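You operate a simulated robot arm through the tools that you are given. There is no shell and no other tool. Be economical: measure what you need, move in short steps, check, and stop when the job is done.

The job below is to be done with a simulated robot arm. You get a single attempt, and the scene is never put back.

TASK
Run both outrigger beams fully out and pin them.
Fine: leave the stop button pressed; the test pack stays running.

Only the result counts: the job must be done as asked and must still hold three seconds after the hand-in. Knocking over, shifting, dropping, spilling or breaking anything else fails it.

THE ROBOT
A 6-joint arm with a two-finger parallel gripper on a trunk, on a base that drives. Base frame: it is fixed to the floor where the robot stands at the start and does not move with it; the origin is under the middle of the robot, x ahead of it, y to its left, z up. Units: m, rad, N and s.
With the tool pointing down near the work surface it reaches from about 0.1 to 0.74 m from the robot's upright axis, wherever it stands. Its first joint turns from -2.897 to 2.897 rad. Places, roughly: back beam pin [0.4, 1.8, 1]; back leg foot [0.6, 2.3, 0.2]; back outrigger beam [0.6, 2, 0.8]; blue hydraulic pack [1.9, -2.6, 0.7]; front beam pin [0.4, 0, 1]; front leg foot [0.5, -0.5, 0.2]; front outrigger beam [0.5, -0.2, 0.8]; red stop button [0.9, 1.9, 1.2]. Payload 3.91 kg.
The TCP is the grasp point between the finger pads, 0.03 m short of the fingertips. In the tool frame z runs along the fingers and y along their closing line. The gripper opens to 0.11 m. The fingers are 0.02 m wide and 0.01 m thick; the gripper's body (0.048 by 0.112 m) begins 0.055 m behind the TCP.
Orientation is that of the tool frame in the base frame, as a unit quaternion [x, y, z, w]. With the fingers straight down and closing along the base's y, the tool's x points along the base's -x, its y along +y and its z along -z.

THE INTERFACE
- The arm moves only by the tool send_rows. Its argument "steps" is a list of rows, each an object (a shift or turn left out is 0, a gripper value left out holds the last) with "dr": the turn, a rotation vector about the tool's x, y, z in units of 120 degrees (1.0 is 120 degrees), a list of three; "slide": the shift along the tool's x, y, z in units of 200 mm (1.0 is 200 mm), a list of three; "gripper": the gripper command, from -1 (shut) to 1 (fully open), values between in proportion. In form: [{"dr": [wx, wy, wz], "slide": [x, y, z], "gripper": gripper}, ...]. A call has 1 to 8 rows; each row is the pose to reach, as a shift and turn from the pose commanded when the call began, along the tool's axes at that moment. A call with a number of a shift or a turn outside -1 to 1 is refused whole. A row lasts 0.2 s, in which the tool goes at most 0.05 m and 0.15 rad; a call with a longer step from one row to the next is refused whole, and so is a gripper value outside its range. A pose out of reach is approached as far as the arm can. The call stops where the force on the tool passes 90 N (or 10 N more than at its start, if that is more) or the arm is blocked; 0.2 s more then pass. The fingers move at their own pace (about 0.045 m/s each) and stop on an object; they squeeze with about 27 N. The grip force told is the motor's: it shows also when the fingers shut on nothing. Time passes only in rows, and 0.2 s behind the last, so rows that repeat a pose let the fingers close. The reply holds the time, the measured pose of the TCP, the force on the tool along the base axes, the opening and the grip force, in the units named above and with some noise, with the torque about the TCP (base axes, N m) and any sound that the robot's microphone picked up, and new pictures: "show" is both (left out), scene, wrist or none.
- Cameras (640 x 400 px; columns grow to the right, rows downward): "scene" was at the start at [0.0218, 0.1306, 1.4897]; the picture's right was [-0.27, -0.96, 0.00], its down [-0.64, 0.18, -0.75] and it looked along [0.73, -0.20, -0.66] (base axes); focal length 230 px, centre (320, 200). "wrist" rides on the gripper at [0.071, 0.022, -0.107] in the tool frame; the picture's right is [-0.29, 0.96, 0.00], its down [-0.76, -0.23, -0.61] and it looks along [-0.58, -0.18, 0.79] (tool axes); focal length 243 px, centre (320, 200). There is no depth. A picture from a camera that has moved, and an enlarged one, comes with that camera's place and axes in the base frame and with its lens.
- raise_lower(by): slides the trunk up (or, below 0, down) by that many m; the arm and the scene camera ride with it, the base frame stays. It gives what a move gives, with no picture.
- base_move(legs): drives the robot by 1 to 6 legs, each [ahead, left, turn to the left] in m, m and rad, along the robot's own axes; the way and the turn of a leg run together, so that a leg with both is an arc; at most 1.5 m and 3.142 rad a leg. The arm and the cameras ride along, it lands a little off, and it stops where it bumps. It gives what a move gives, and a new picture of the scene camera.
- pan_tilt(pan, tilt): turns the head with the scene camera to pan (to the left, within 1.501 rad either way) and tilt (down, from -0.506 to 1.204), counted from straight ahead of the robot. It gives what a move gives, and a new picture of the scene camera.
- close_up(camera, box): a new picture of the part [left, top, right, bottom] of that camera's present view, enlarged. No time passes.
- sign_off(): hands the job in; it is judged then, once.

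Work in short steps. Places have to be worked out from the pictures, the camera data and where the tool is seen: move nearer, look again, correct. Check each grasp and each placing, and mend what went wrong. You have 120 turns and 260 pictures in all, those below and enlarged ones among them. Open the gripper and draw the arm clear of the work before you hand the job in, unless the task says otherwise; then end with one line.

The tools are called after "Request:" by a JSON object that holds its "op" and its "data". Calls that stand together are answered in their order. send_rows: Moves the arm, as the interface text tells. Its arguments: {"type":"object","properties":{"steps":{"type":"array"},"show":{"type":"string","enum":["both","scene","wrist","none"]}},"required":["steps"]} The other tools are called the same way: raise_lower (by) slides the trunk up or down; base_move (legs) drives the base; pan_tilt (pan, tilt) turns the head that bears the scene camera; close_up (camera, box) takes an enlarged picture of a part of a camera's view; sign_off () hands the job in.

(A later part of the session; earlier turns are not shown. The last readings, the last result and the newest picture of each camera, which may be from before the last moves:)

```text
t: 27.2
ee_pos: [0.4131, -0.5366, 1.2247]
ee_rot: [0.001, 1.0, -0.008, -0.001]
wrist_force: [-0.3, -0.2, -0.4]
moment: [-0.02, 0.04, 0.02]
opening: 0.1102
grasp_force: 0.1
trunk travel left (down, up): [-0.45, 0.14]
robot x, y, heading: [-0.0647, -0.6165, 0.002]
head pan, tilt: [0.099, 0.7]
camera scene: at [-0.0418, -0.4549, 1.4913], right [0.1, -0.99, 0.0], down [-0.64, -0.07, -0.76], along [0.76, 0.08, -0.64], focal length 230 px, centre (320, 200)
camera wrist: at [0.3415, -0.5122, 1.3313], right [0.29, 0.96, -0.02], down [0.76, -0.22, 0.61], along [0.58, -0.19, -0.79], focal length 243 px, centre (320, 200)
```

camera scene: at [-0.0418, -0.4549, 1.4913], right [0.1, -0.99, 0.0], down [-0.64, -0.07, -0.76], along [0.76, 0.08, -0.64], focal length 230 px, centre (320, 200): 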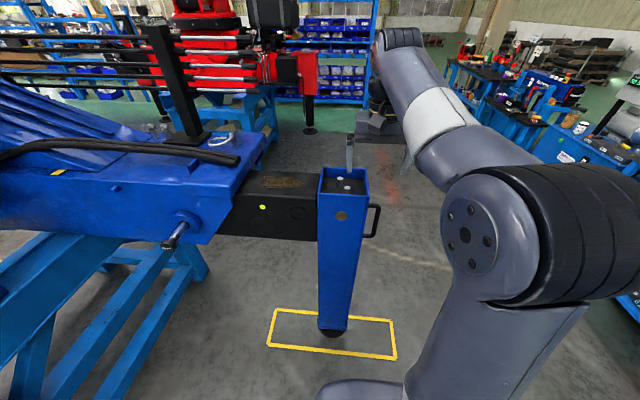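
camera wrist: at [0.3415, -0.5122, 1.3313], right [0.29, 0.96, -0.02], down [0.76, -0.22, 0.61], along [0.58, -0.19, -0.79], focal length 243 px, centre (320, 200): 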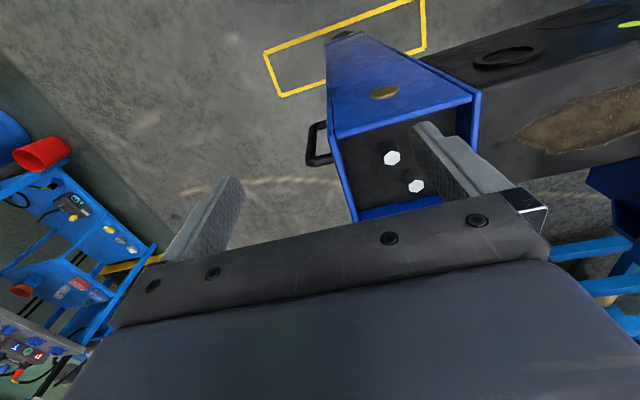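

The tube's outer wall is at y≈-0.531, with bolts inside near y -0.476. I set a 5 cm opening, go to x 0.52 and lower half-way.

Request:
{"op": "send_rows", "data": {"steps": [{"slide": [-0.2, 0.015, 0], "gripper": -0.1}, {"slide": [-0.4, 0.03, 0]}, {"slide": [-0.535, 0.03, 0.05]}, {"slide": [-0.535, 0.03, 0.2]}, {"slide": [-0.535, 0.03, 0.35]}, {"slide": [-0.535, 0.03, 0.35]}]}}

Request:
{"op": "close_up", "data": {"camera": "scene", "box": [290, 110, 410, 210]}}

```text
t: 28.6
ee_pos: [0.5232, -0.5309, 1.1527]
ee_rot: [0.001, 1.0, -0.008, -0.001]
wrist_force: [-0.1, 0.7, 0.0]
moment: [-0.02, 0.0, -0.02]
opening: 0.0495
grasp_force: 0.0
trunk travel left (down, up): [-0.45, 0.14]
robot x, y, heading: [-0.0671, -0.6134, 0.003]
head pan, tilt: [0.099, 0.7]
camera scene: at [-0.0418, -0.455, 1.4914], right [0.1, -0.99, 0.0], down [-0.64, -0.07, -0.76], along [0.76, 0.08, -0.64], focal length 230 px, centre (320, 200)
camera wrist: at [0.4506, -0.5075, 1.2611], right [0.29, 0.96, -0.02], down [0.76, -0.22, 0.61], along [0.58, -0.19, -0.79], focal length 243 px, centre (320, 200)
```

scene: 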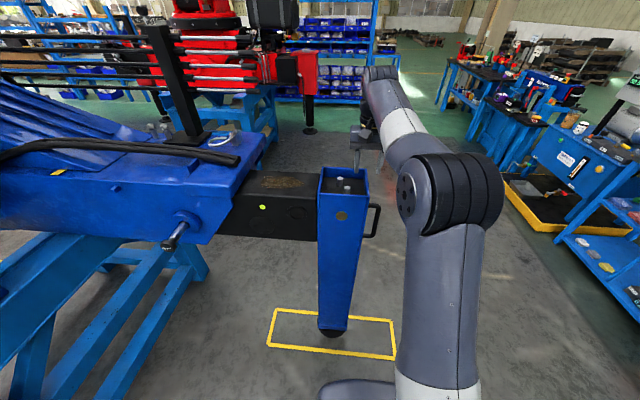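
wrist: 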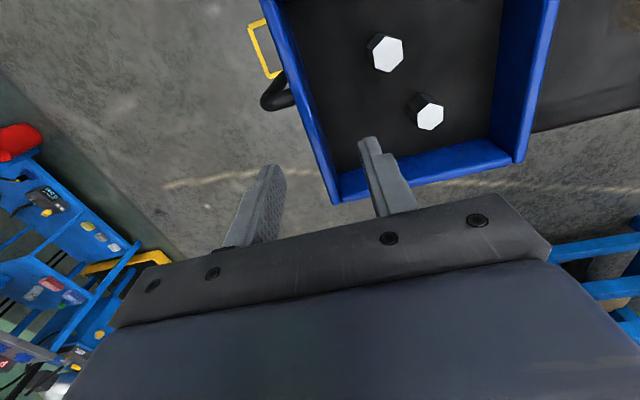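

```text
4.00 times, centred on (350, 160) of scene
camera zoom: at [-0.0418, -0.455, 1.4914], right [0.1, -0.99, 0.0], down [-0.64, -0.07, -0.76], along [0.76, 0.08, -0.64], focal length 920 px, centre (200, 360)
```

zoom: 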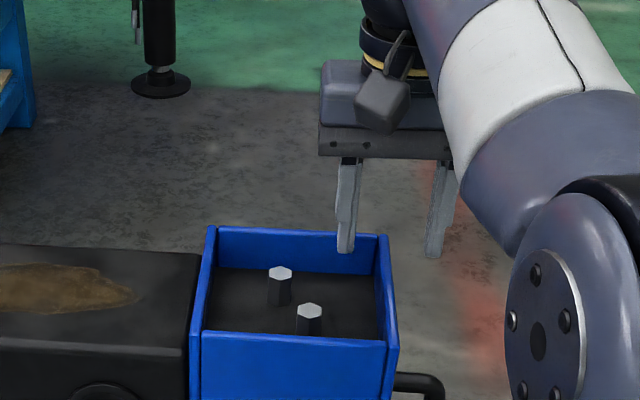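

Inner finger is over the tube interior with room to the wall and bolts. I lower to grip depth and close on the wall.

Request:
{"op": "send_rows", "data": {"steps": [{"slide": [0.04, 0.02, 0.15]}, {"slide": [0.04, 0.02, 0.28]}, {"slide": [0.04, 0.02, 0.28], "gripper": -1}, {"slide": [0.04, 0.02, 0.28], "gripper": -1}, {"slide": [0.04, 0.02, 0.28], "gripper": -1}, {"slide": [0.04, 0.02, 0.28], "gripper": -1}]}}

```text
t: 29.1
ee_pos: [0.5177, -0.5275, 1.1416]
ee_rot: [0.002, 1.0, -0.002, 0.029]
wrist_force: [-1.8, -1.9, 20.2]
moment: [0.48, 0.23, 0.27]
opening: 0.0477
grasp_force: 0.1
trunk travel left (down, up): [-0.45, 0.14]
robot x, y, heading: [-0.0698, -0.6168, 0.001]
head pan, tilt: [0.099, 0.7]
stopped in row 2: the force on the tool passed its limit (the readings are from after the stop); the commanded pose is now the measured one
camera scene: at [-0.0437, -0.4555, 1.4914], right [0.1, -0.99, 0.0], down [-0.64, -0.07, -0.77], along [0.76, 0.08, -0.64], focal length 230 px, centre (320, 200)
camera wrist: at [0.4393, -0.5043, 1.2428], right [0.29, 0.96, 0.01], down [0.72, -0.23, 0.65], along [0.63, -0.18, -0.76], focal length 243 px, centre (320, 200)
```

scene: 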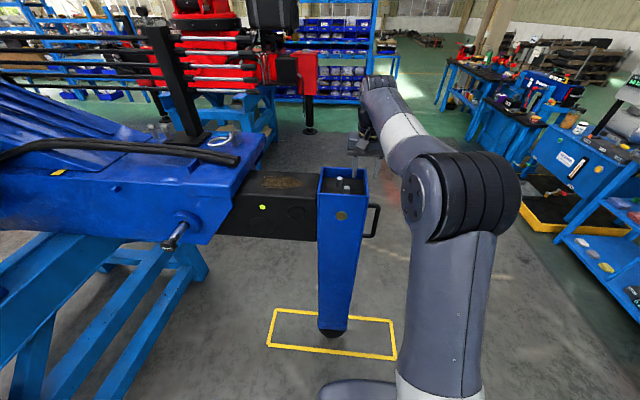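
wrist: 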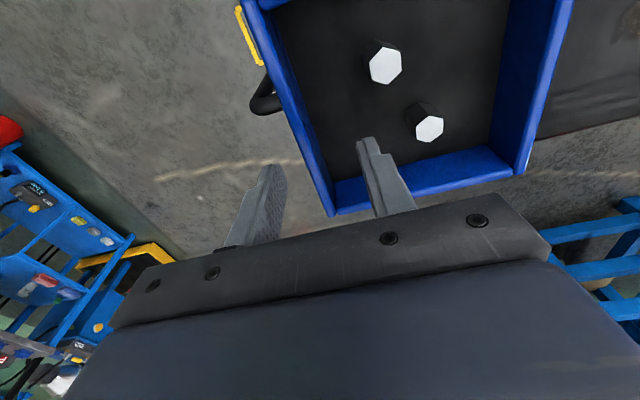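

Contact came early (tips near z 1.11). I look closely before continuing.

Request:
{"op": "close_up", "data": {"camera": "scene", "box": [310, 140, 400, 215]}}

Request:
{"op": "close_up", "data": {"camera": "wrist", "box": [220, 60, 460, 230]}}

```text
5.33 times, centred on (355, 178) of scene
camera zoom: at [-0.0437, -0.4555, 1.4914], right [0.1, -0.99, 0.0], down [-0.64, -0.07, -0.77], along [0.76, 0.08, -0.64], focal length 1226 px, centre (133, 320)
```

zoom: 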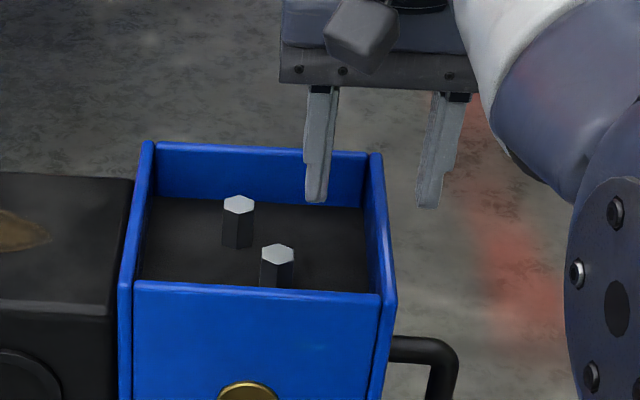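

```text
2.35 times, centred on (340, 145) of wrist
camera zoom: at [0.4393, -0.5043, 1.2428], right [0.29, 0.96, 0.01], down [0.72, -0.23, 0.65], along [0.63, -0.18, -0.76], focal length 571 px, centre (273, 329)
```

zoom: 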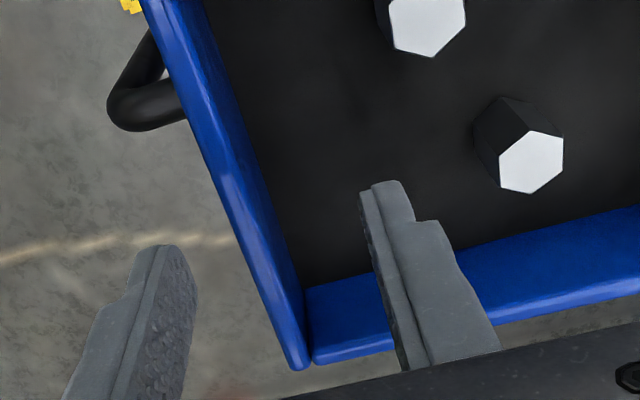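

The tube seems to act as a solid top at the rim. Instead I'll push on the leg's inner (+y) face above the beam with shut fingers; I lift, move over the beam and look.

Request:
{"op": "send_rows", "data": {"steps": [{"slide": [0, 0, -0.2]}, {"slide": [0.02, 0.2, -0.3], "dr": [0, 0.024, 0], "gripper": -1}, {"slide": [0.05, 0.42, -0.32], "dr": [0, 0.024, 0]}, {"slide": [0.08, 0.64, -0.32], "dr": [0, 0.024, 0]}, {"slide": [0.08, 0.86, -0.32], "dr": [0, 0.024, 0]}, {"slide": [0.08, 0.95, -0.32], "dr": [0, 0.024, 0]}, {"slide": [0.08, 0.95, -0.32], "dr": [0, 0.024, 0]}]}}

Request:
{"op": "close_up", "data": {"camera": "scene", "box": [230, 110, 390, 240]}}

```text
t: 30.7
ee_pos: [0.4902, -0.3442, 1.1891]
ee_rot: [0.003, 1.0, -0.001, 0.002]
wrist_force: [0.1, -0.4, 0.3]
moment: [0.02, -0.03, -0.02]
opening: 0.0001
grasp_force: 26.6
out of reach, approached as far as the arm can: row 5, 6, 7
trunk travel left (down, up): [-0.45, 0.14]
robot x, y, heading: [-0.0644, -0.6178, -0.0]
head pan, tilt: [0.099, 0.7]
camera scene: at [-0.0412, -0.455, 1.4913], right [0.1, -0.99, 0.0], down [-0.64, -0.07, -0.76], along [0.76, 0.08, -0.64], focal length 230 px, centre (320, 200)
camera wrist: at [0.4173, -0.3202, 1.2947], right [0.29, 0.96, 0.0], down [0.76, -0.23, 0.61], along [0.58, -0.18, -0.79], focal length 243 px, centre (320, 200)
```

scene: 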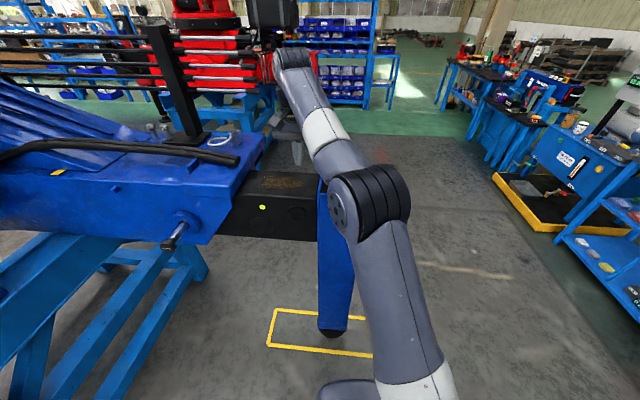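
wrist: 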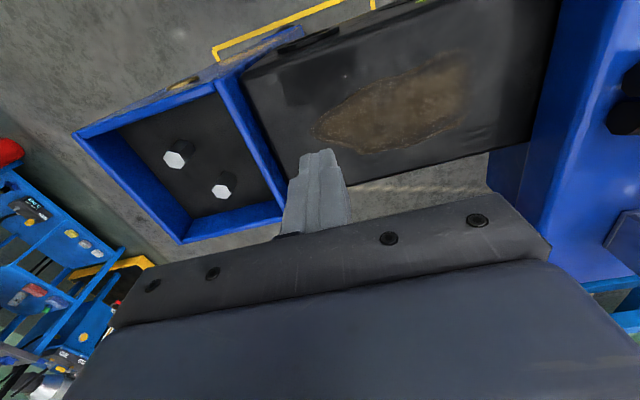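

```text
3.08 times, centred on (310, 175) of scene
camera zoom: at [-0.0412, -0.455, 1.4913], right [0.1, -0.99, 0.0], down [-0.64, -0.07, -0.76], along [0.76, 0.08, -0.64], focal length 708 px, centre (351, 277)
```

zoom: 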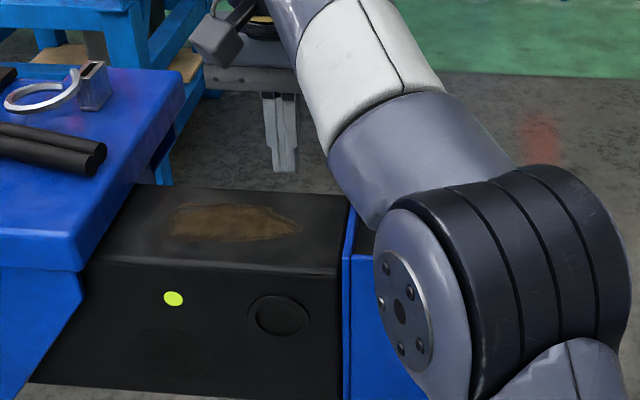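

The push spot is at the reach limit because of the height. I raise the trunk 0.1 and then lower the fingers again.

Request:
{"op": "raise_lower", "data": {"by": 0.1}}

Request:
{"op": "send_rows", "data": {"steps": [{"slide": [0, 0, 0.15]}, {"slide": [-0.05, 0, 0.35]}, {"slide": [-0.05, 0, 0.55]}, {"slide": [-0.05, 0, 0.75]}, {"slide": [-0.05, 0, 0.8]}]}}

```text
t: 32.0
ee_pos: [0.4897, -0.3437, 1.2884]
ee_rot: [0.003, 1.0, -0.002, 0.003]
wrist_force: [1.1, 0.3, -0.4]
moment: [-0.02, -0.01, -0.01]
opening: 0.0
grasp_force: 26.9
trunk travel left (down, up): [-0.55, 0.04]
robot x, y, heading: [-0.0658, -0.6177, 0.004]
head pan, tilt: [0.099, 0.7]
```

```text
t: 33.2
ee_pos: [0.5013, -0.3418, 1.1276]
ee_rot: [0.002, 1.0, -0.001, 0.002]
wrist_force: [0.1, -0.9, 0.3]
moment: [0.03, -0.02, -0.01]
opening: 0.0
grasp_force: 26.7
trunk travel left (down, up): [-0.55, 0.04]
robot x, y, heading: [-0.0687, -0.6154, 0.003]
head pan, tilt: [0.099, 0.7]
camera scene: at [-0.041, -0.4549, 1.5914], right [0.1, -0.99, 0.0], down [-0.64, -0.07, -0.76], along [0.76, 0.08, -0.64], focal length 230 px, centre (320, 200)
camera wrist: at [0.4286, -0.319, 1.234], right [0.29, 0.96, 0.0], down [0.76, -0.23, 0.61], along [0.58, -0.18, -0.79], focal length 243 px, centre (320, 200)
```

scene: 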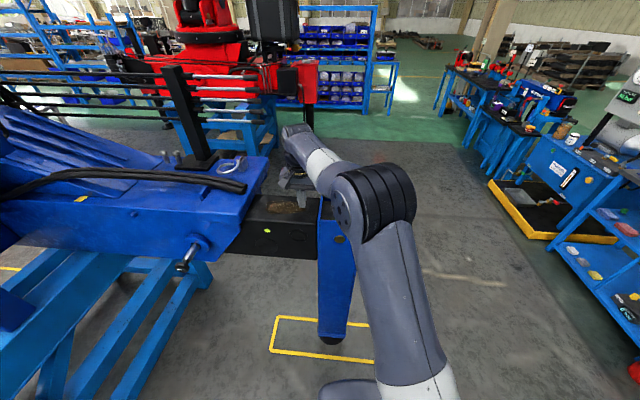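
wrist: 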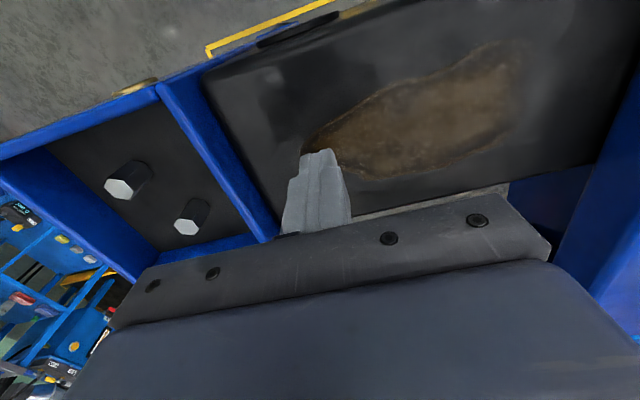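

Tip is at z≈1.098 over the beam next to the leg. I lower carefully 2 cm more.

Request:
{"op": "send_rows", "data": {"steps": [{"slide": [0, 0, 0.04]}, {"slide": [0, 0, 0.07]}, {"slide": [0, 0, 0.1]}, {"slide": [0, 0, 0.1]}], "show": "wrist"}}

```text
t: 34.2
ee_pos: [0.5013, -0.3439, 1.1194]
ee_rot: [0.003, 1.0, 0.004, 0.013]
wrist_force: [11.0, 5.1, 65.2]
moment: [0.07, 0.26, 0.1]
opening: 0.0003
grasp_force: 26.4
trunk travel left (down, up): [-0.55, 0.04]
robot x, y, heading: [-0.0642, -0.6203, -0.003]
head pan, tilt: [0.099, 0.7]
camera wrist: at [0.4256, -0.3214, 1.2233], right [0.29, 0.96, 0.01], down [0.74, -0.24, 0.62], along [0.6, -0.17, -0.78], focal length 243 px, centre (320, 200)
```

wrist: 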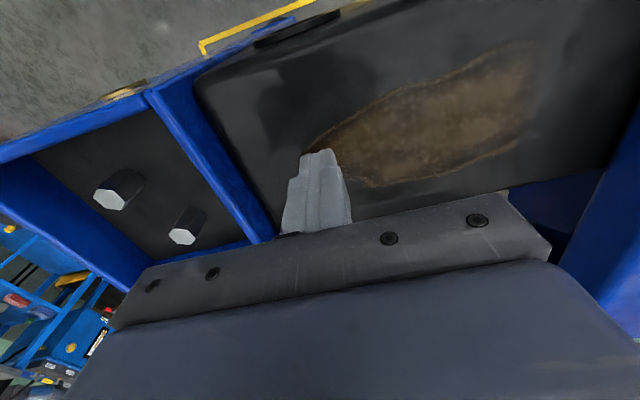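

The beam top is at z≈1.09. I lift 1 cm off it and push toward -y against the leg's wall.

Request:
{"op": "send_rows", "data": {"steps": [{"slide": [0, 0, -0.1]}, {"slide": [0, -0.08, -0.1]}, {"slide": [0, -0.16, -0.1]}, {"slide": [0, -0.24, -0.1]}, {"slide": [0, -0.32, -0.1]}, {"slide": [0, -0.4, -0.1]}]}}

```text
t: 35.6
ee_pos: [0.5002, -0.432, 1.1295]
ee_rot: [0.007, 1.0, -0.004, 0.0]
wrist_force: [0.2, -0.9, 1.7]
moment: [0.1, 0.02, -0.01]
opening: 0.0003
grasp_force: 27.5
trunk travel left (down, up): [-0.55, 0.04]
robot x, y, heading: [-0.0658, -0.616, 0.004]
head pan, tilt: [0.099, 0.7]
camera scene: at [-0.0408, -0.4579, 1.5917], right [0.1, -0.99, 0.0], down [-0.64, -0.06, -0.77], along [0.76, 0.08, -0.64], focal length 230 px, centre (320, 200)
camera wrist: at [0.4288, -0.4071, 1.2355], right [0.3, 0.95, -0.01], down [0.76, -0.23, 0.61], along [0.58, -0.19, -0.79], focal length 243 px, centre (320, 200)
```

scene: 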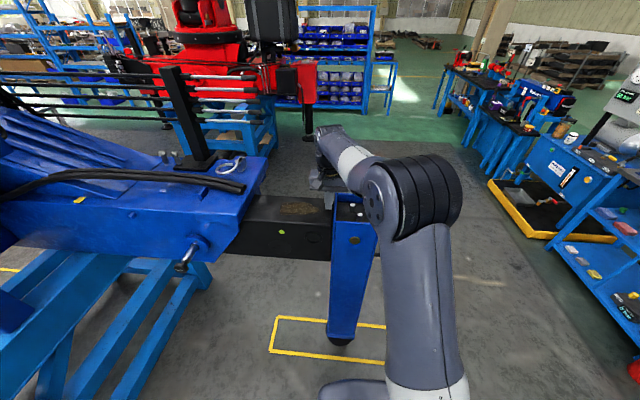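
wrist: 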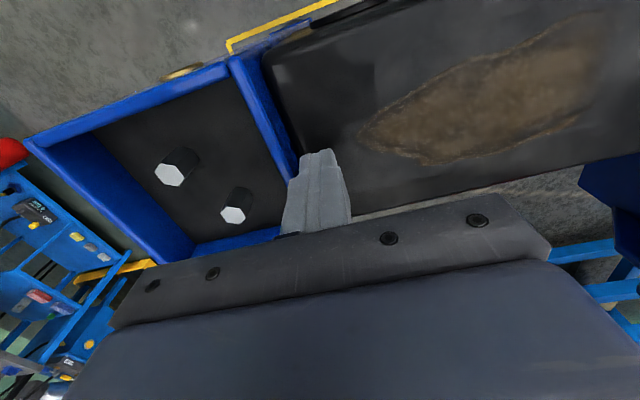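

The beam slides out with little resistance. I keep pushing.

Request:
{"op": "send_rows", "data": {"steps": [{"slide": [0, -0.12, 0]}, {"slide": [0, -0.24, 0]}, {"slide": [0, -0.36, 0]}, {"slide": [0, -0.48, 0]}, {"slide": [0, -0.6, 0]}, {"slide": [0, -0.72, 0]}, {"slide": [0, -0.84, 0]}, {"slide": [0, -0.96, 0]}]}}

```text
t: 37.4
ee_pos: [0.4986, -0.6209, 1.1273]
ee_rot: [0.005, 1.0, -0.003, 0.002]
wrist_force: [0.5, -2.2, -0.2]
moment: [0.08, -0.01, -0.02]
opening: 0.0001
grasp_force: 26.9
trunk travel left (down, up): [-0.55, 0.04]
robot x, y, heading: [-0.0643, -0.6152, 0.001]
head pan, tilt: [0.099, 0.7]
camera scene: at [-0.0409, -0.458, 1.5917], right [0.1, -0.99, 0.0], down [-0.64, -0.06, -0.77], along [0.76, 0.08, -0.64], focal length 230 px, centre (320, 200)
camera wrist: at [0.4261, -0.5984, 1.2339], right [0.3, 0.95, -0.01], down [0.76, -0.23, 0.61], along [0.58, -0.19, -0.79], focal length 243 px, centre (320, 200)
```

scene: 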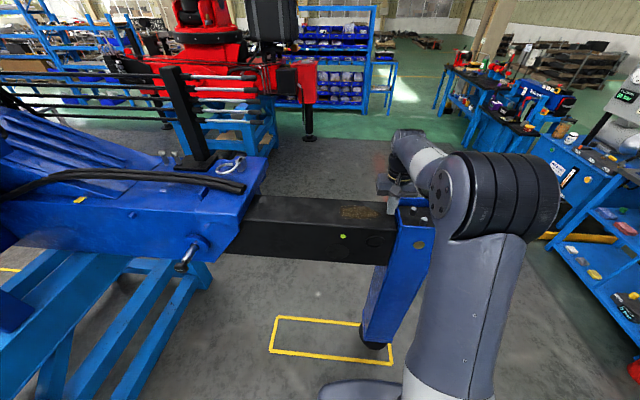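
wrist: 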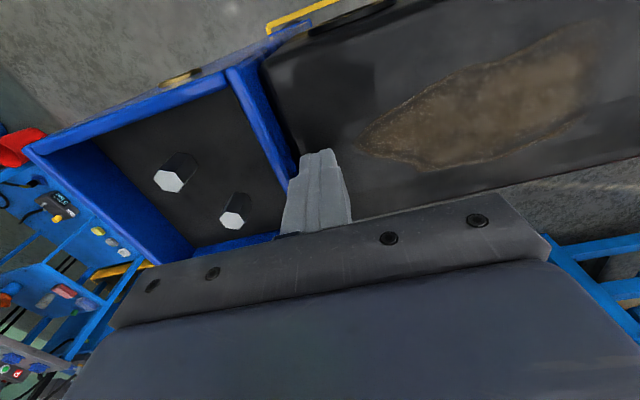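

It moves freely still (about 24 cm out). I continue in smaller steps, watching for the end stop.

Request:
{"op": "send_rows", "data": {"steps": [{"slide": [0, -0.08, 0]}, {"slide": [0, -0.16, 0]}, {"slide": [0, -0.24, 0]}, {"slide": [0, -0.32, 0]}, {"slide": [0, -0.4, 0]}, {"slide": [0, -0.48, 0]}, {"slide": [0, -0.56, 0]}]}}

```text
t: 38.4
ee_pos: [0.4991, -0.6451, 1.1306]
ee_rot: [-0.008, 1.0, 0.014, -0.001]
wrist_force: [-2.5, 31.0, 3.5]
moment: [0.54, 0.11, -0.29]
opening: 0.0
grasp_force: 26.6
trunk travel left (down, up): [-0.55, 0.04]
robot x, y, heading: [-0.069, -0.6173, 0.018]
head pan, tilt: [0.099, 0.7]
stopped in row 4: the force on the tool passed its limit (the readings are from after the stop); the commanded pose is now the measured one
camera scene: at [-0.0438, -0.4476, 1.591], right [0.11, -0.99, 0.0], down [-0.64, -0.07, -0.77], along [0.76, 0.08, -0.64], focal length 230 px, centre (320, 200)
camera wrist: at [0.4265, -0.6272, 1.2372], right [0.27, 0.96, 0.03], down [0.77, -0.23, 0.6], along [0.58, -0.14, -0.8], focal length 243 px, centre (320, 200)
```

scene: 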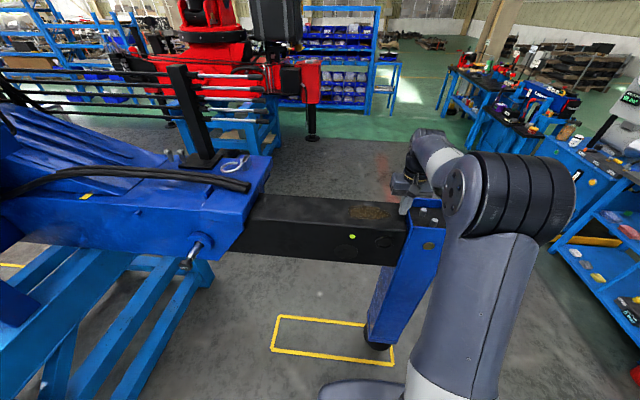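
wrist: 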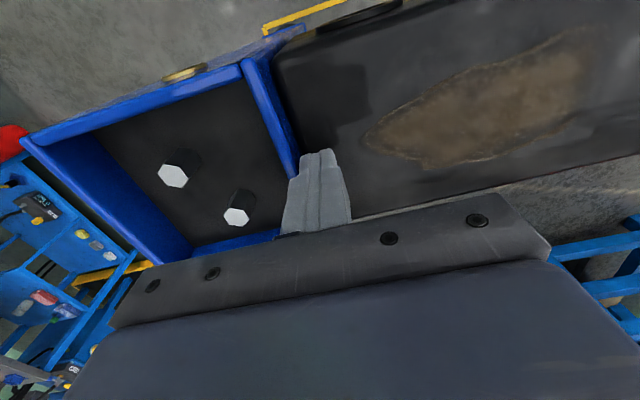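

It stopped hard at 27 cm of travel: end stop, foot at the far end of the floor frame. I retract up and back, then drive left to the pin.

Request:
{"op": "send_rows", "data": {"steps": [{"slide": [0, 0.05, -0.15]}, {"slide": [0.1, 0.05, -0.35]}, {"slide": [0.25, 0.05, -0.5]}, {"slide": [0.45, 0.05, -0.6]}, {"slide": [0.65, 0.05, -0.6]}, {"slide": [0.85, 0.05, -0.6]}, {"slide": [1.0, 0.05, -0.6]}, {"slide": [1.0, 0.05, -0.6]}], "show": "none"}}

Request:
{"op": "base_move", "data": {"legs": [[-0.05, 0.55, -0.015]]}}

Request:
{"op": "pan_tilt", "data": {"pan": -0.4, "tilt": 0.8}}

```text
t: 40.2
ee_pos: [0.298, -0.65, 1.2526]
ee_rot: [-0.005, 1.0, 0.012, -0.001]
wrist_force: [-0.2, -0.8, -0.3]
moment: [0.03, -0.03, -0.01]
opening: 0.0
grasp_force: 26.5
trunk travel left (down, up): [-0.55, 0.04]
robot x, y, heading: [-0.0672, -0.6148, 0.012]
head pan, tilt: [0.099, 0.7]
```

```text
t: 43.4
ee_pos: [0.2528, -0.1073, 1.2524]
ee_rot: [0.01, 1.0, 0.012, -0.001]
wrist_force: [0.3, 1.0, 0.4]
moment: [0.0, 0.02, -0.01]
opening: 0.0
grasp_force: 27.6
trunk travel left (down, up): [-0.55, 0.04]
robot x, y, heading: [-0.1123, -0.0644, -0.023]
head pan, tilt: [0.099, 0.7]
camera scene: at [-0.0822, 0.1001, 1.5913], right [0.08, -1.0, 0.0], down [-0.64, -0.05, -0.76], along [0.76, 0.06, -0.64], focal length 230 px, centre (320, 200)
```

scene: 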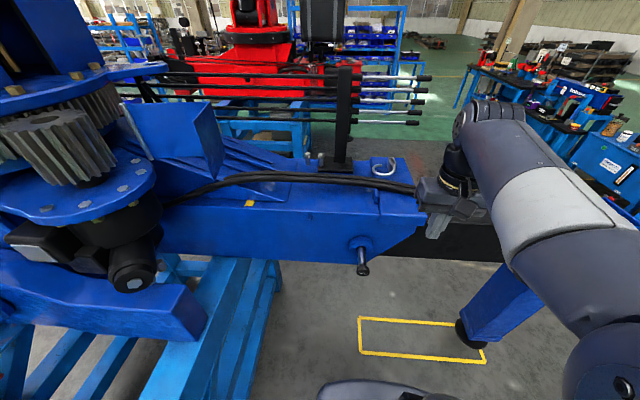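

```text
t: 44.3
ee_pos: [0.2517, -0.1074, 1.2521]
ee_rot: [0.01, 1.0, 0.012, -0.001]
wrist_force: [-1.0, 0.3, -0.3]
moment: [0.01, 0.01, 0.01]
opening: 0.0
grasp_force: 26.7
trunk travel left (down, up): [-0.55, 0.04]
robot x, y, heading: [-0.1093, -0.0608, -0.025]
head pan, tilt: [-0.4, 0.799]
camera scene: at [-0.0933, 0.0604, 1.5831], right [-0.41, -0.91, 0.0], down [-0.65, 0.29, -0.7], along [0.64, -0.29, -0.72], focal length 230 px, centre (320, 200)
```

scene: 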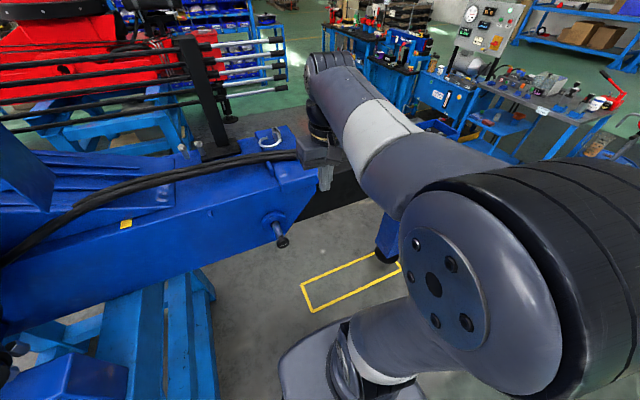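

Next I bring the shut fingers in front of the knob, first above it.

Request:
{"op": "send_rows", "data": {"steps": [{"slide": [0.0, 0.2, 0.1]}, {"slide": [0, 0.4, 0.2]}, {"slide": [0, 0.54, 0.35]}, {"slide": [0, 0.54, 0.55]}, {"slide": [0, 0.54, 0.75]}, {"slide": [0, 0.54, 0.9]}, {"slide": [0, 0.54, 0.9]}]}}

```text
t: 45.9
ee_pos: [0.2548, 0.0042, 1.0733]
ee_rot: [0.011, 1.0, 0.013, -0.001]
wrist_force: [0.0, 0.3, -0.1]
moment: [-0.02, 0.01, -0.05]
opening: 0.0
grasp_force: 27.4
trunk travel left (down, up): [-0.55, 0.04]
robot x, y, heading: [-0.109, -0.0616, -0.023]
head pan, tilt: [-0.4, 0.799]
camera scene: at [-0.0932, 0.0603, 1.5831], right [-0.41, -0.91, 0.0], down [-0.65, 0.29, -0.7], along [0.64, -0.29, -0.72], focal length 230 px, centre (320, 200)
camera wrist: at [0.1833, 0.0249, 1.1814], right [0.31, 0.95, 0.02], down [0.76, -0.26, 0.6], along [0.58, -0.17, -0.8], focal length 243 px, centre (320, 200)
```

scene: 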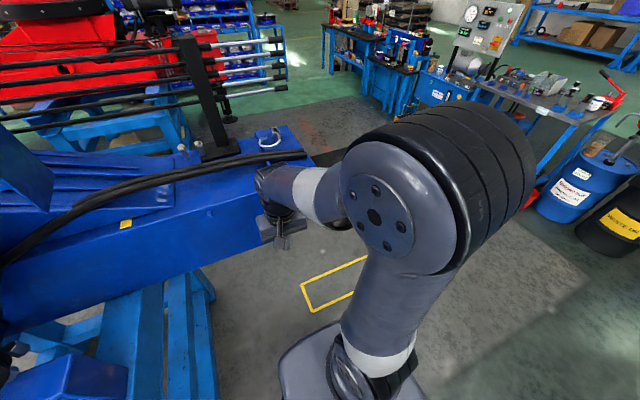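
wrist: 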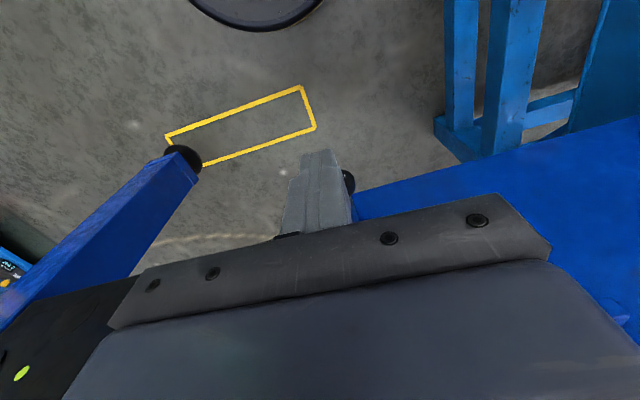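

Fingers are in front of the knob, aligned in y. I descend to its height and look.

Request:
{"op": "send_rows", "data": {"steps": [{"slide": [0.0, 0, 0.2]}, {"slide": [0, 0, 0.4]}, {"slide": [0, 0, 0.45]}, {"slide": [0, 0, 0.45]}]}}

Request:
{"op": "close_up", "data": {"camera": "scene", "box": [230, 170, 350, 270]}}

```text
t: 46.9
ee_pos: [0.2542, 0.0074, 0.9854]
ee_rot: [0.011, 1.0, 0.013, -0.001]
wrist_force: [0.2, 0.3, 0.2]
moment: [0.02, 0.01, -0.02]
opening: 0.0
grasp_force: 27.0
trunk travel left (down, up): [-0.55, 0.04]
robot x, y, heading: [-0.1108, -0.0609, -0.019]
head pan, tilt: [-0.4, 0.799]
camera scene: at [-0.0933, 0.0603, 1.5831], right [-0.41, -0.91, 0.0], down [-0.65, 0.29, -0.7], along [0.64, -0.29, -0.72], focal length 230 px, centre (320, 200)
camera wrist: at [0.183, 0.0273, 1.0935], right [0.31, 0.95, 0.02], down [0.76, -0.26, 0.6], along [0.58, -0.17, -0.8], focal length 243 px, centre (320, 200)
```

scene: 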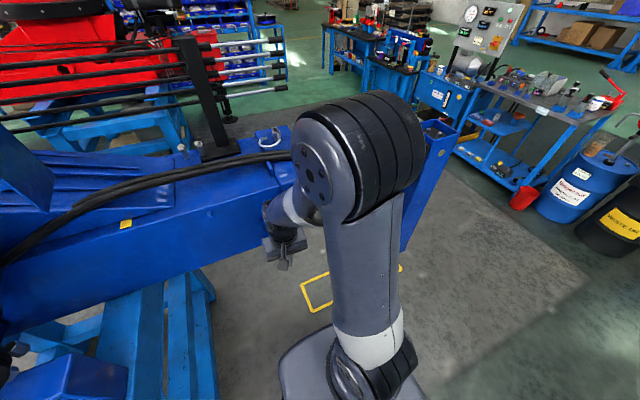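
wrist: 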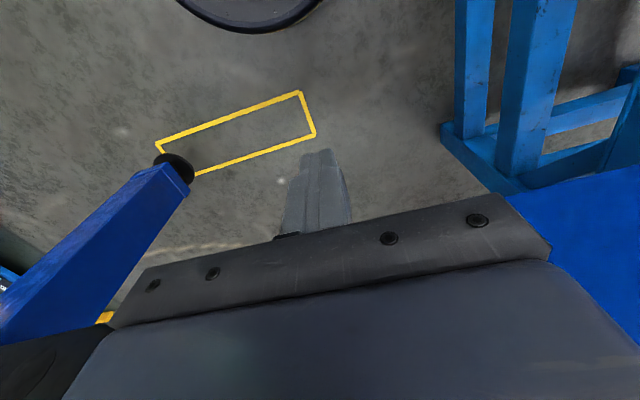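

```text
4.00 times, centred on (290, 220) of scene
camera zoom: at [-0.0933, 0.0603, 1.5831], right [-0.41, -0.91, 0.0], down [-0.65, 0.29, -0.7], along [0.64, -0.29, -0.72], focal length 920 px, centre (440, 120)
```

zoom: 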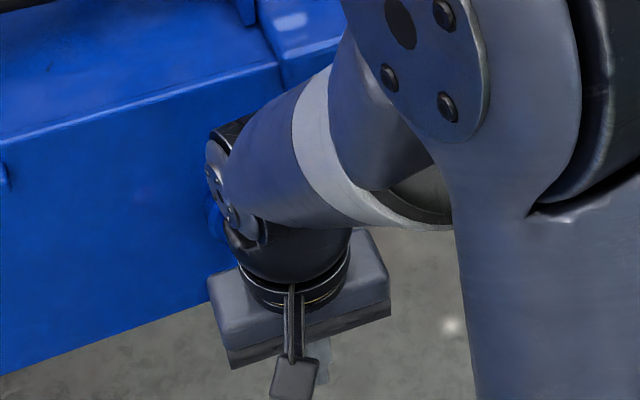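

The vertical pose would bring the wrist into the housing as x grows, so I'll grip the pin as before with a 35° tilt and push. I rise, tilt and open.

Request:
{"op": "send_rows", "data": {"steps": [{"slide": [0, -0.02, -0.2]}, {"slide": [-0.04, -0.02, -0.4]}, {"slide": [-0.04, -0.02, -0.575], "dr": [0, -0.06, 0], "gripper": 1}, {"slide": [-0.04, -0.02, -0.575], "dr": [0, -0.12, 0]}, {"slide": [-0.04, -0.02, -0.575], "dr": [0, -0.18, 0]}, {"slide": [-0.04, -0.02, -0.575], "dr": [0, -0.24, 0]}, {"slide": [-0.04, -0.02, -0.575], "dr": [0, -0.2917, 0]}, {"slide": [-0.04, -0.02, -0.575], "dr": [0, -0.2917, 0]}]}}

```text
t: 48.7
ee_pos: [0.2614, 0.0016, 1.1007]
ee_rot: [0.013, 0.953, 0.009, 0.301]
wrist_force: [0.3, -0.3, 0.5]
moment: [0.01, -0.01, -0.02]
opening: 0.11
grasp_force: 0.0
trunk travel left (down, up): [-0.55, 0.04]
robot x, y, heading: [-0.1127, -0.0626, -0.023]
head pan, tilt: [-0.4, 0.799]
camera scene: at [-0.0934, 0.0603, 1.5831], right [-0.41, -0.91, 0.0], down [-0.65, 0.29, -0.7], along [0.64, -0.29, -0.72], focal length 230 px, centre (320, 200)
camera wrist: at [0.1413, 0.0243, 1.1471], right [0.26, 0.95, 0.19], down [0.27, -0.26, 0.93], along [0.93, -0.19, -0.32], focal length 243 px, centre (320, 200)
```

scene: 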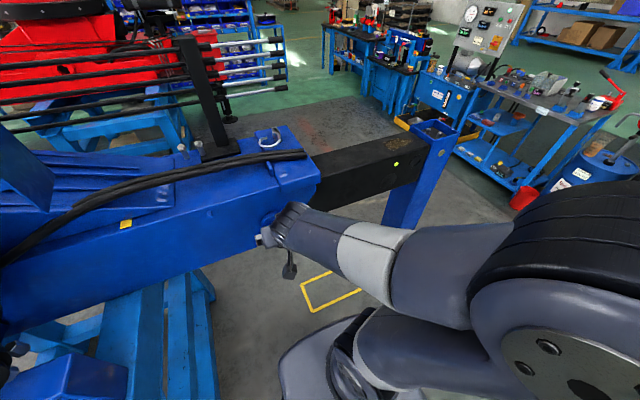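
wrist: 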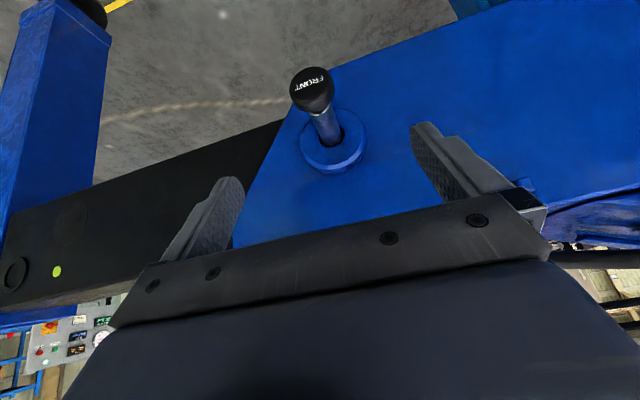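

Pose matches the plan; the knob lies ahead between the fingers. I advance 12 cm and close on the shaft.

Request:
{"op": "send_rows", "data": {"steps": [{"slide": [0, 0, 0.2]}, {"slide": [0, 0, 0.4]}, {"slide": [0, 0, 0.6]}, {"slide": [0, 0, 0.6], "gripper": -1}, {"slide": [0, 0, 0.6], "gripper": -1}, {"slide": [0, 0, 0.6], "gripper": -1}, {"slide": [0, 0, 0.6], "gripper": -1}, {"slide": [0, 0, 0.6], "gripper": -1}]}}

```text
t: 50.5
ee_pos: [0.3324, 0.0005, 1.0]
ee_rot: [0.014, 0.954, 0.009, 0.3]
wrist_force: [2.2, 2.3, 2.8]
moment: [0.06, 0.08, 0.17]
opening: 0.0197
grasp_force: 17.4
trunk travel left (down, up): [-0.55, 0.04]
robot x, y, heading: [-0.1115, -0.0624, -0.025]
head pan, tilt: [-0.4, 0.799]
camera scene: at [-0.093, 0.0607, 1.5831], right [-0.41, -0.91, 0.0], down [-0.65, 0.29, -0.7], along [0.64, -0.29, -0.72], focal length 230 px, centre (320, 200)
camera wrist: at [0.212, 0.0248, 1.048], right [0.26, 0.95, 0.19], down [0.27, -0.26, 0.93], along [0.93, -0.19, -0.32], focal length 243 px, centre (320, 200)
```

scene: 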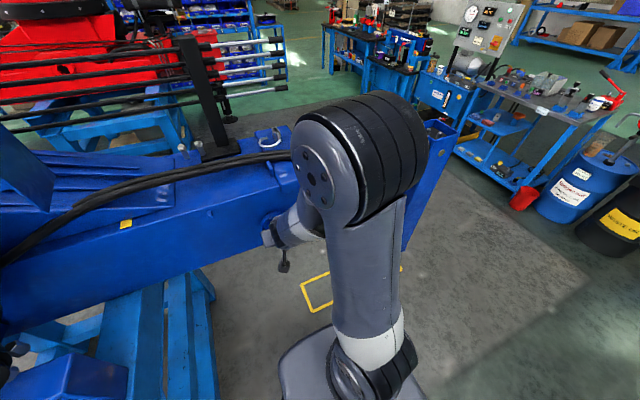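
wrist: 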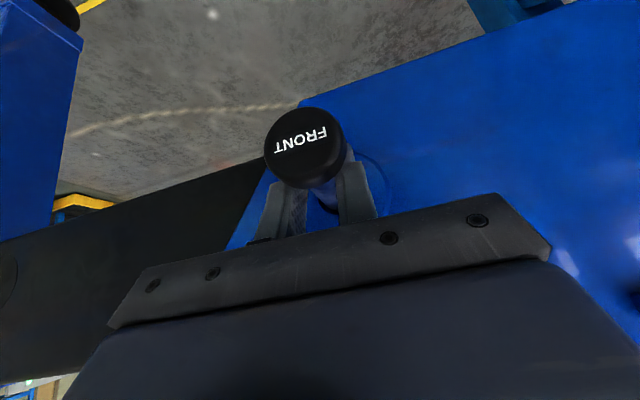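

Shaft gripped. Now I push straight in along +x by 4.5 cm.

Request:
{"op": "send_rows", "data": {"steps": [{"slide": [-0.04, 0, 0.028]}, {"slide": [-0.08, 0, 0.056]}, {"slide": [-0.12, 0, 0.084]}, {"slide": [-0.16, 0, 0.112]}, {"slide": [-0.19, 0, 0.133]}, {"slide": [-0.19, 0, 0.133]}]}}

Request:
{"op": "close_up", "data": {"camera": "wrist", "box": [220, 80, 460, 240]}}

```text
t: 51.9
ee_pos: [0.3782, 0.0022, 1.0015]
ee_rot: [0.014, 0.954, 0.008, 0.299]
wrist_force: [-9.0, 13.0, -16.4]
moment: [0.24, 0.36, 0.14]
opening: 0.019
grasp_force: 44.7
trunk travel left (down, up): [-0.55, 0.04]
robot x, y, heading: [-0.1094, -0.0607, -0.021]
head pan, tilt: [-0.4, 0.799]
camera scene: at [-0.0934, 0.0623, 1.5828], right [-0.41, -0.91, 0.0], down [-0.65, 0.29, -0.7], along [0.64, -0.29, -0.72], focal length 230 px, centre (320, 200)
camera wrist: at [0.2574, 0.0252, 1.0484], right [0.26, 0.95, 0.19], down [0.27, -0.26, 0.93], along [0.93, -0.19, -0.32], focal length 243 px, centre (320, 200)
```

scene: 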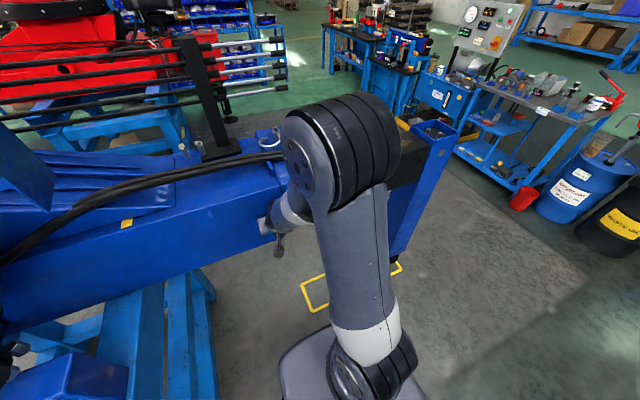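
wrist: 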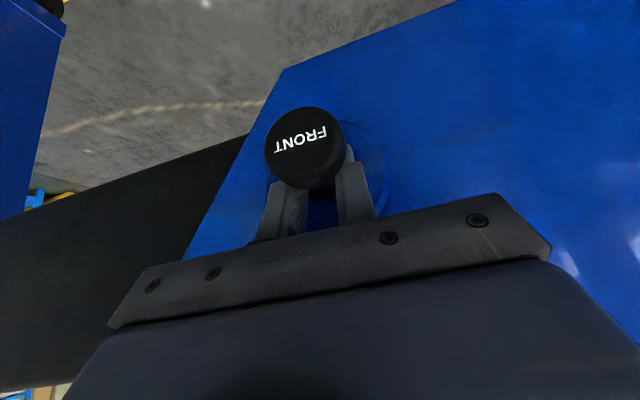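

```text
2.50 times, centred on (340, 160) of wrist
camera zoom: at [0.2574, 0.0252, 1.0484], right [0.26, 0.95, 0.19], down [0.27, -0.26, 0.93], along [0.93, -0.19, -0.32], focal length 606 px, centre (270, 300)
```

zoom: 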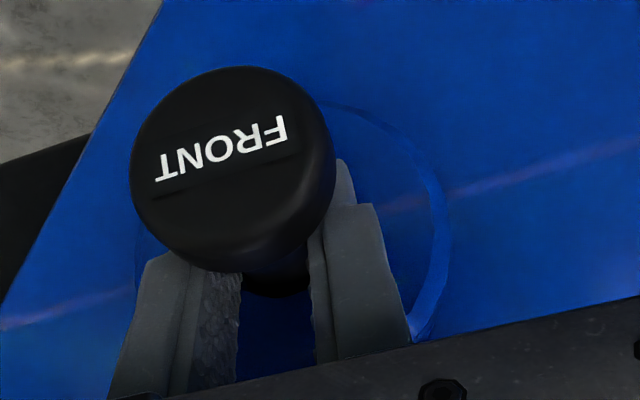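

The pin went in the full 4.5 cm, same depth as at the start. I press a few mm further to be sure it bottoms, then release.

Request:
{"op": "send_rows", "data": {"steps": [{"slide": [-0.016, 0, 0.012]}, {"slide": [-0.032, 0, 0.023]}, {"slide": [-0.032, 0, 0.023]}], "show": "none"}}

Request:
{"op": "send_rows", "data": {"steps": [{"slide": [0, 0, 0], "gripper": 0.0}, {"slide": [0, 0, 0], "gripper": 1}, {"slide": [0, 0, 0], "gripper": 1}, {"slide": [0.0, 0, -0.2], "gripper": 1}, {"slide": [0.0, 0, -0.4]}, {"slide": [0.0, 0, -0.6]}, {"slide": [0.0, 0, -0.75]}]}}

```text
t: 52.7
ee_pos: [0.3793, 0.002, 1.001]
ee_rot: [0.013, 0.954, 0.008, 0.298]
wrist_force: [-37.7, 22.6, -8.5]
moment: [0.37, 0.76, 0.26]
opening: 0.0194
grasp_force: 45.2
trunk travel left (down, up): [-0.55, 0.04]
robot x, y, heading: [-0.1103, -0.0601, -0.021]
head pan, tilt: [-0.4, 0.799]
```

```text
t: 54.3
ee_pos: [0.3003, -0.0001, 1.1288]
ee_rot: [0.013, 0.954, 0.009, 0.299]
wrist_force: [0.5, -0.2, 1.0]
moment: [-0.02, -0.02, 0.01]
opening: 0.1097
grasp_force: 0.0
trunk travel left (down, up): [-0.55, 0.04]
robot x, y, heading: [-0.1089, -0.0589, -0.019]
head pan, tilt: [-0.4, 0.799]
camera scene: at [-0.0937, 0.0603, 1.5831], right [-0.41, -0.91, 0.0], down [-0.65, 0.29, -0.7], along [0.64, -0.29, -0.72], focal length 230 px, centre (320, 200)
camera wrist: at [0.1798, 0.0222, 1.176], right [0.26, 0.95, 0.19], down [0.27, -0.26, 0.93], along [0.93, -0.19, -0.32], focal length 243 px, centre (320, 200)
```

scene: 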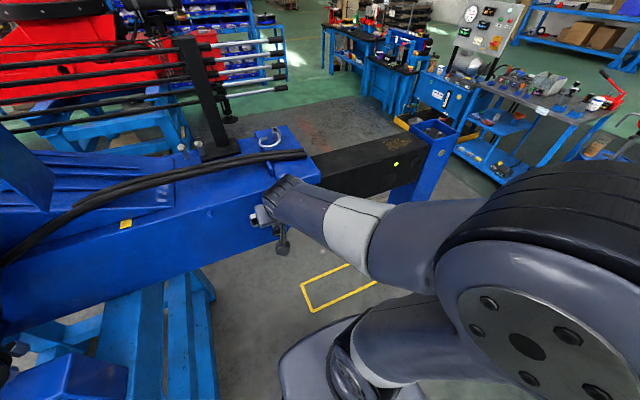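
wrist: 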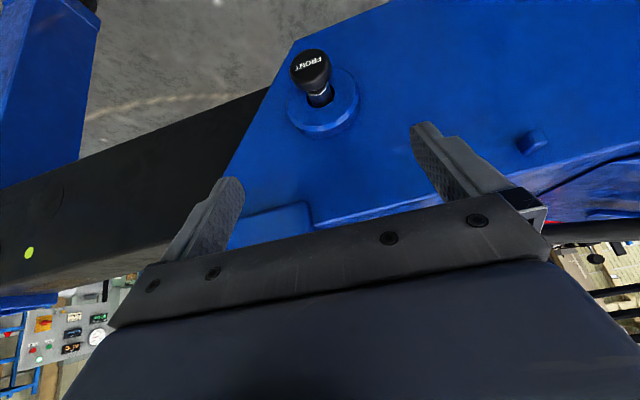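

Front pin is seated like at the start, and the beam is out. Now I back away and drive left around the stand to the back beam.

Request:
{"op": "base_move", "data": {"legs": [[-0.65, 0, 0.02], [0, 0.8, 0]]}}

Request:
{"op": "pan_tilt", "data": {"pan": 0.9, "tilt": 0.5}}

```text
t: 61.8
ee_pos: [-0.3327, 0.8241, 1.1277]
ee_rot: [-0.002, 0.954, 0.014, 0.3]
wrist_force: [0.7, -0.5, 0.1]
moment: [-0.04, -0.01, -0.03]
opening: 0.1099
grasp_force: 0.1
trunk travel left (down, up): [-0.55, 0.04]
robot x, y, heading: [-0.7457, 0.7509, 0.008]
head pan, tilt: [-0.4, 0.799]
camera scene: at [-0.7289, 0.8722, 1.5831], right [-0.38, -0.92, 0.0], down [-0.66, 0.27, -0.7], along [0.64, -0.27, -0.72], focal length 230 px, centre (320, 200)
```

scene: 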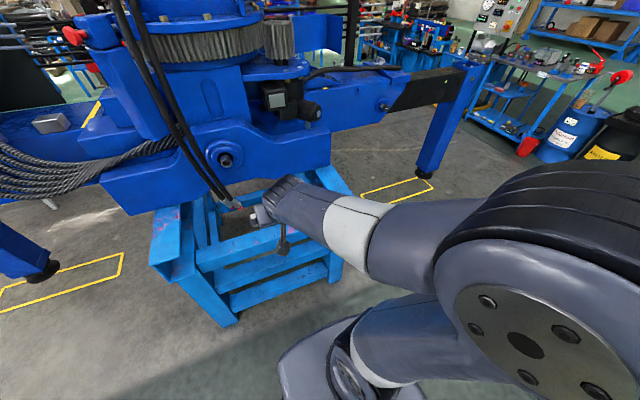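

```text
t: 63.2
ee_pos: [-0.3326, 0.8228, 1.1278]
ee_rot: [-0.001, 0.954, 0.013, 0.3]
wrist_force: [-0.4, 0.1, -0.5]
moment: [0.05, 0.0, -0.02]
opening: 0.11
grasp_force: 0.0
trunk travel left (down, up): [-0.55, 0.04]
robot x, y, heading: [-0.7406, 0.7476, 0.008]
head pan, tilt: [0.901, 0.499]
camera scene: at [-0.7476, 0.9746, 1.6091], right [0.79, -0.61, 0.0], down [-0.29, -0.38, -0.88], along [0.54, 0.69, -0.48], focal length 230 px, centre (320, 200)
```

scene: 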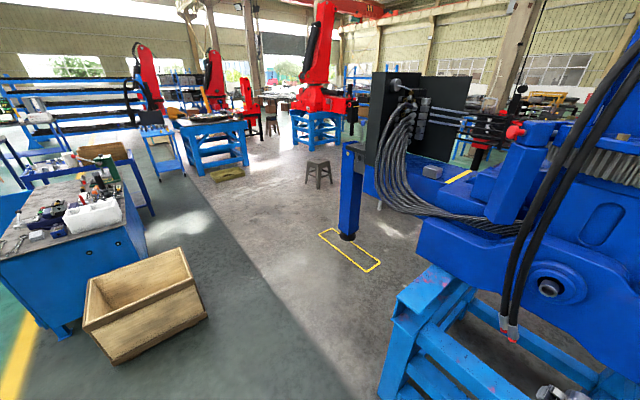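

The back leg with its floor frame, hoses and a red button are visible. I enlarge, then drive on.

Request:
{"op": "close_up", "data": {"camera": "scene", "box": [310, 60, 550, 260]}}

Request:
{"op": "base_move", "data": {"legs": [[0, 0.8, 0]]}}

Request:
{"op": "pan_tilt", "data": {"pan": 0.15, "tilt": 0.55}}

```text
2.00 times, centred on (430, 160) of scene
camera zoom: at [-0.7476, 0.9746, 1.6091], right [0.79, -0.61, 0.0], down [-0.29, -0.38, -0.88], along [0.54, 0.69, -0.48], focal length 460 px, centre (100, 280)
```

zoom: 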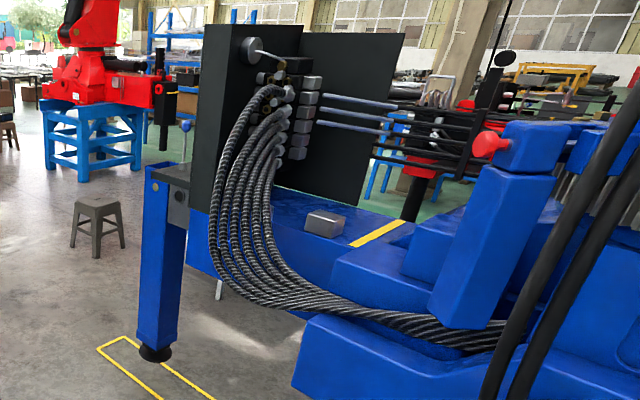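

```text
t: 67.7
ee_pos: [-0.3495, 1.6607, 1.1274]
ee_rot: [-0.01, 0.954, 0.016, 0.3]
wrist_force: [-0.1, -0.1, 0.2]
moment: [-0.03, 0.01, -0.02]
opening: 0.11
grasp_force: 0.0
trunk travel left (down, up): [-0.55, 0.04]
robot x, y, heading: [-0.7608, 1.5821, 0.031]
head pan, tilt: [0.901, 0.499]
camera scene: at [-0.7678, 1.8036, 1.6091], right [0.8, -0.6, 0.0], down [-0.29, -0.38, -0.88], along [0.53, 0.7, -0.48], focal length 230 px, centre (320, 200)
```

scene: 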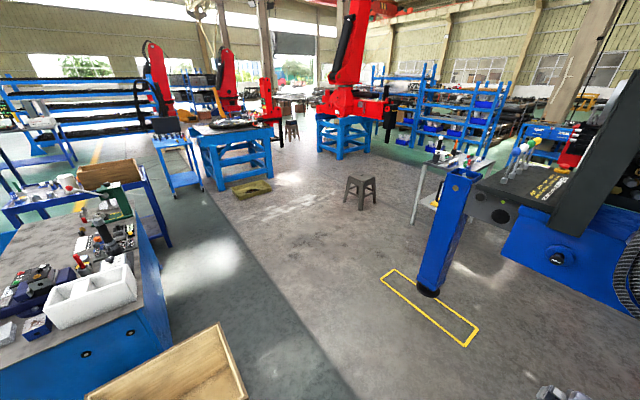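

```text
t: 68.8
ee_pos: [-0.3501, 1.6603, 1.1294]
ee_rot: [-0.01, 0.954, 0.016, 0.299]
wrist_force: [0.0, -0.4, -0.1]
moment: [0.03, 0.01, 0.04]
opening: 0.11
grasp_force: 0.2
trunk travel left (down, up): [-0.55, 0.04]
robot x, y, heading: [-0.758, 1.5815, 0.033]
head pan, tilt: [0.15, 0.55]
camera scene: at [-0.7338, 1.7466, 1.6045], right [0.18, -0.98, 0.0], down [-0.51, -0.09, -0.85], along [0.84, 0.15, -0.52], focal length 230 px, centre (320, 200)
```

scene: 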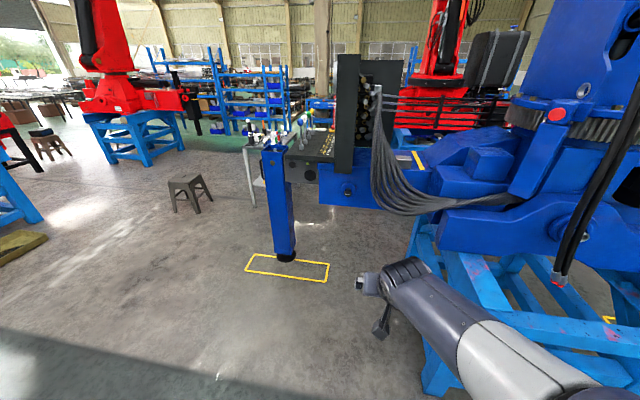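

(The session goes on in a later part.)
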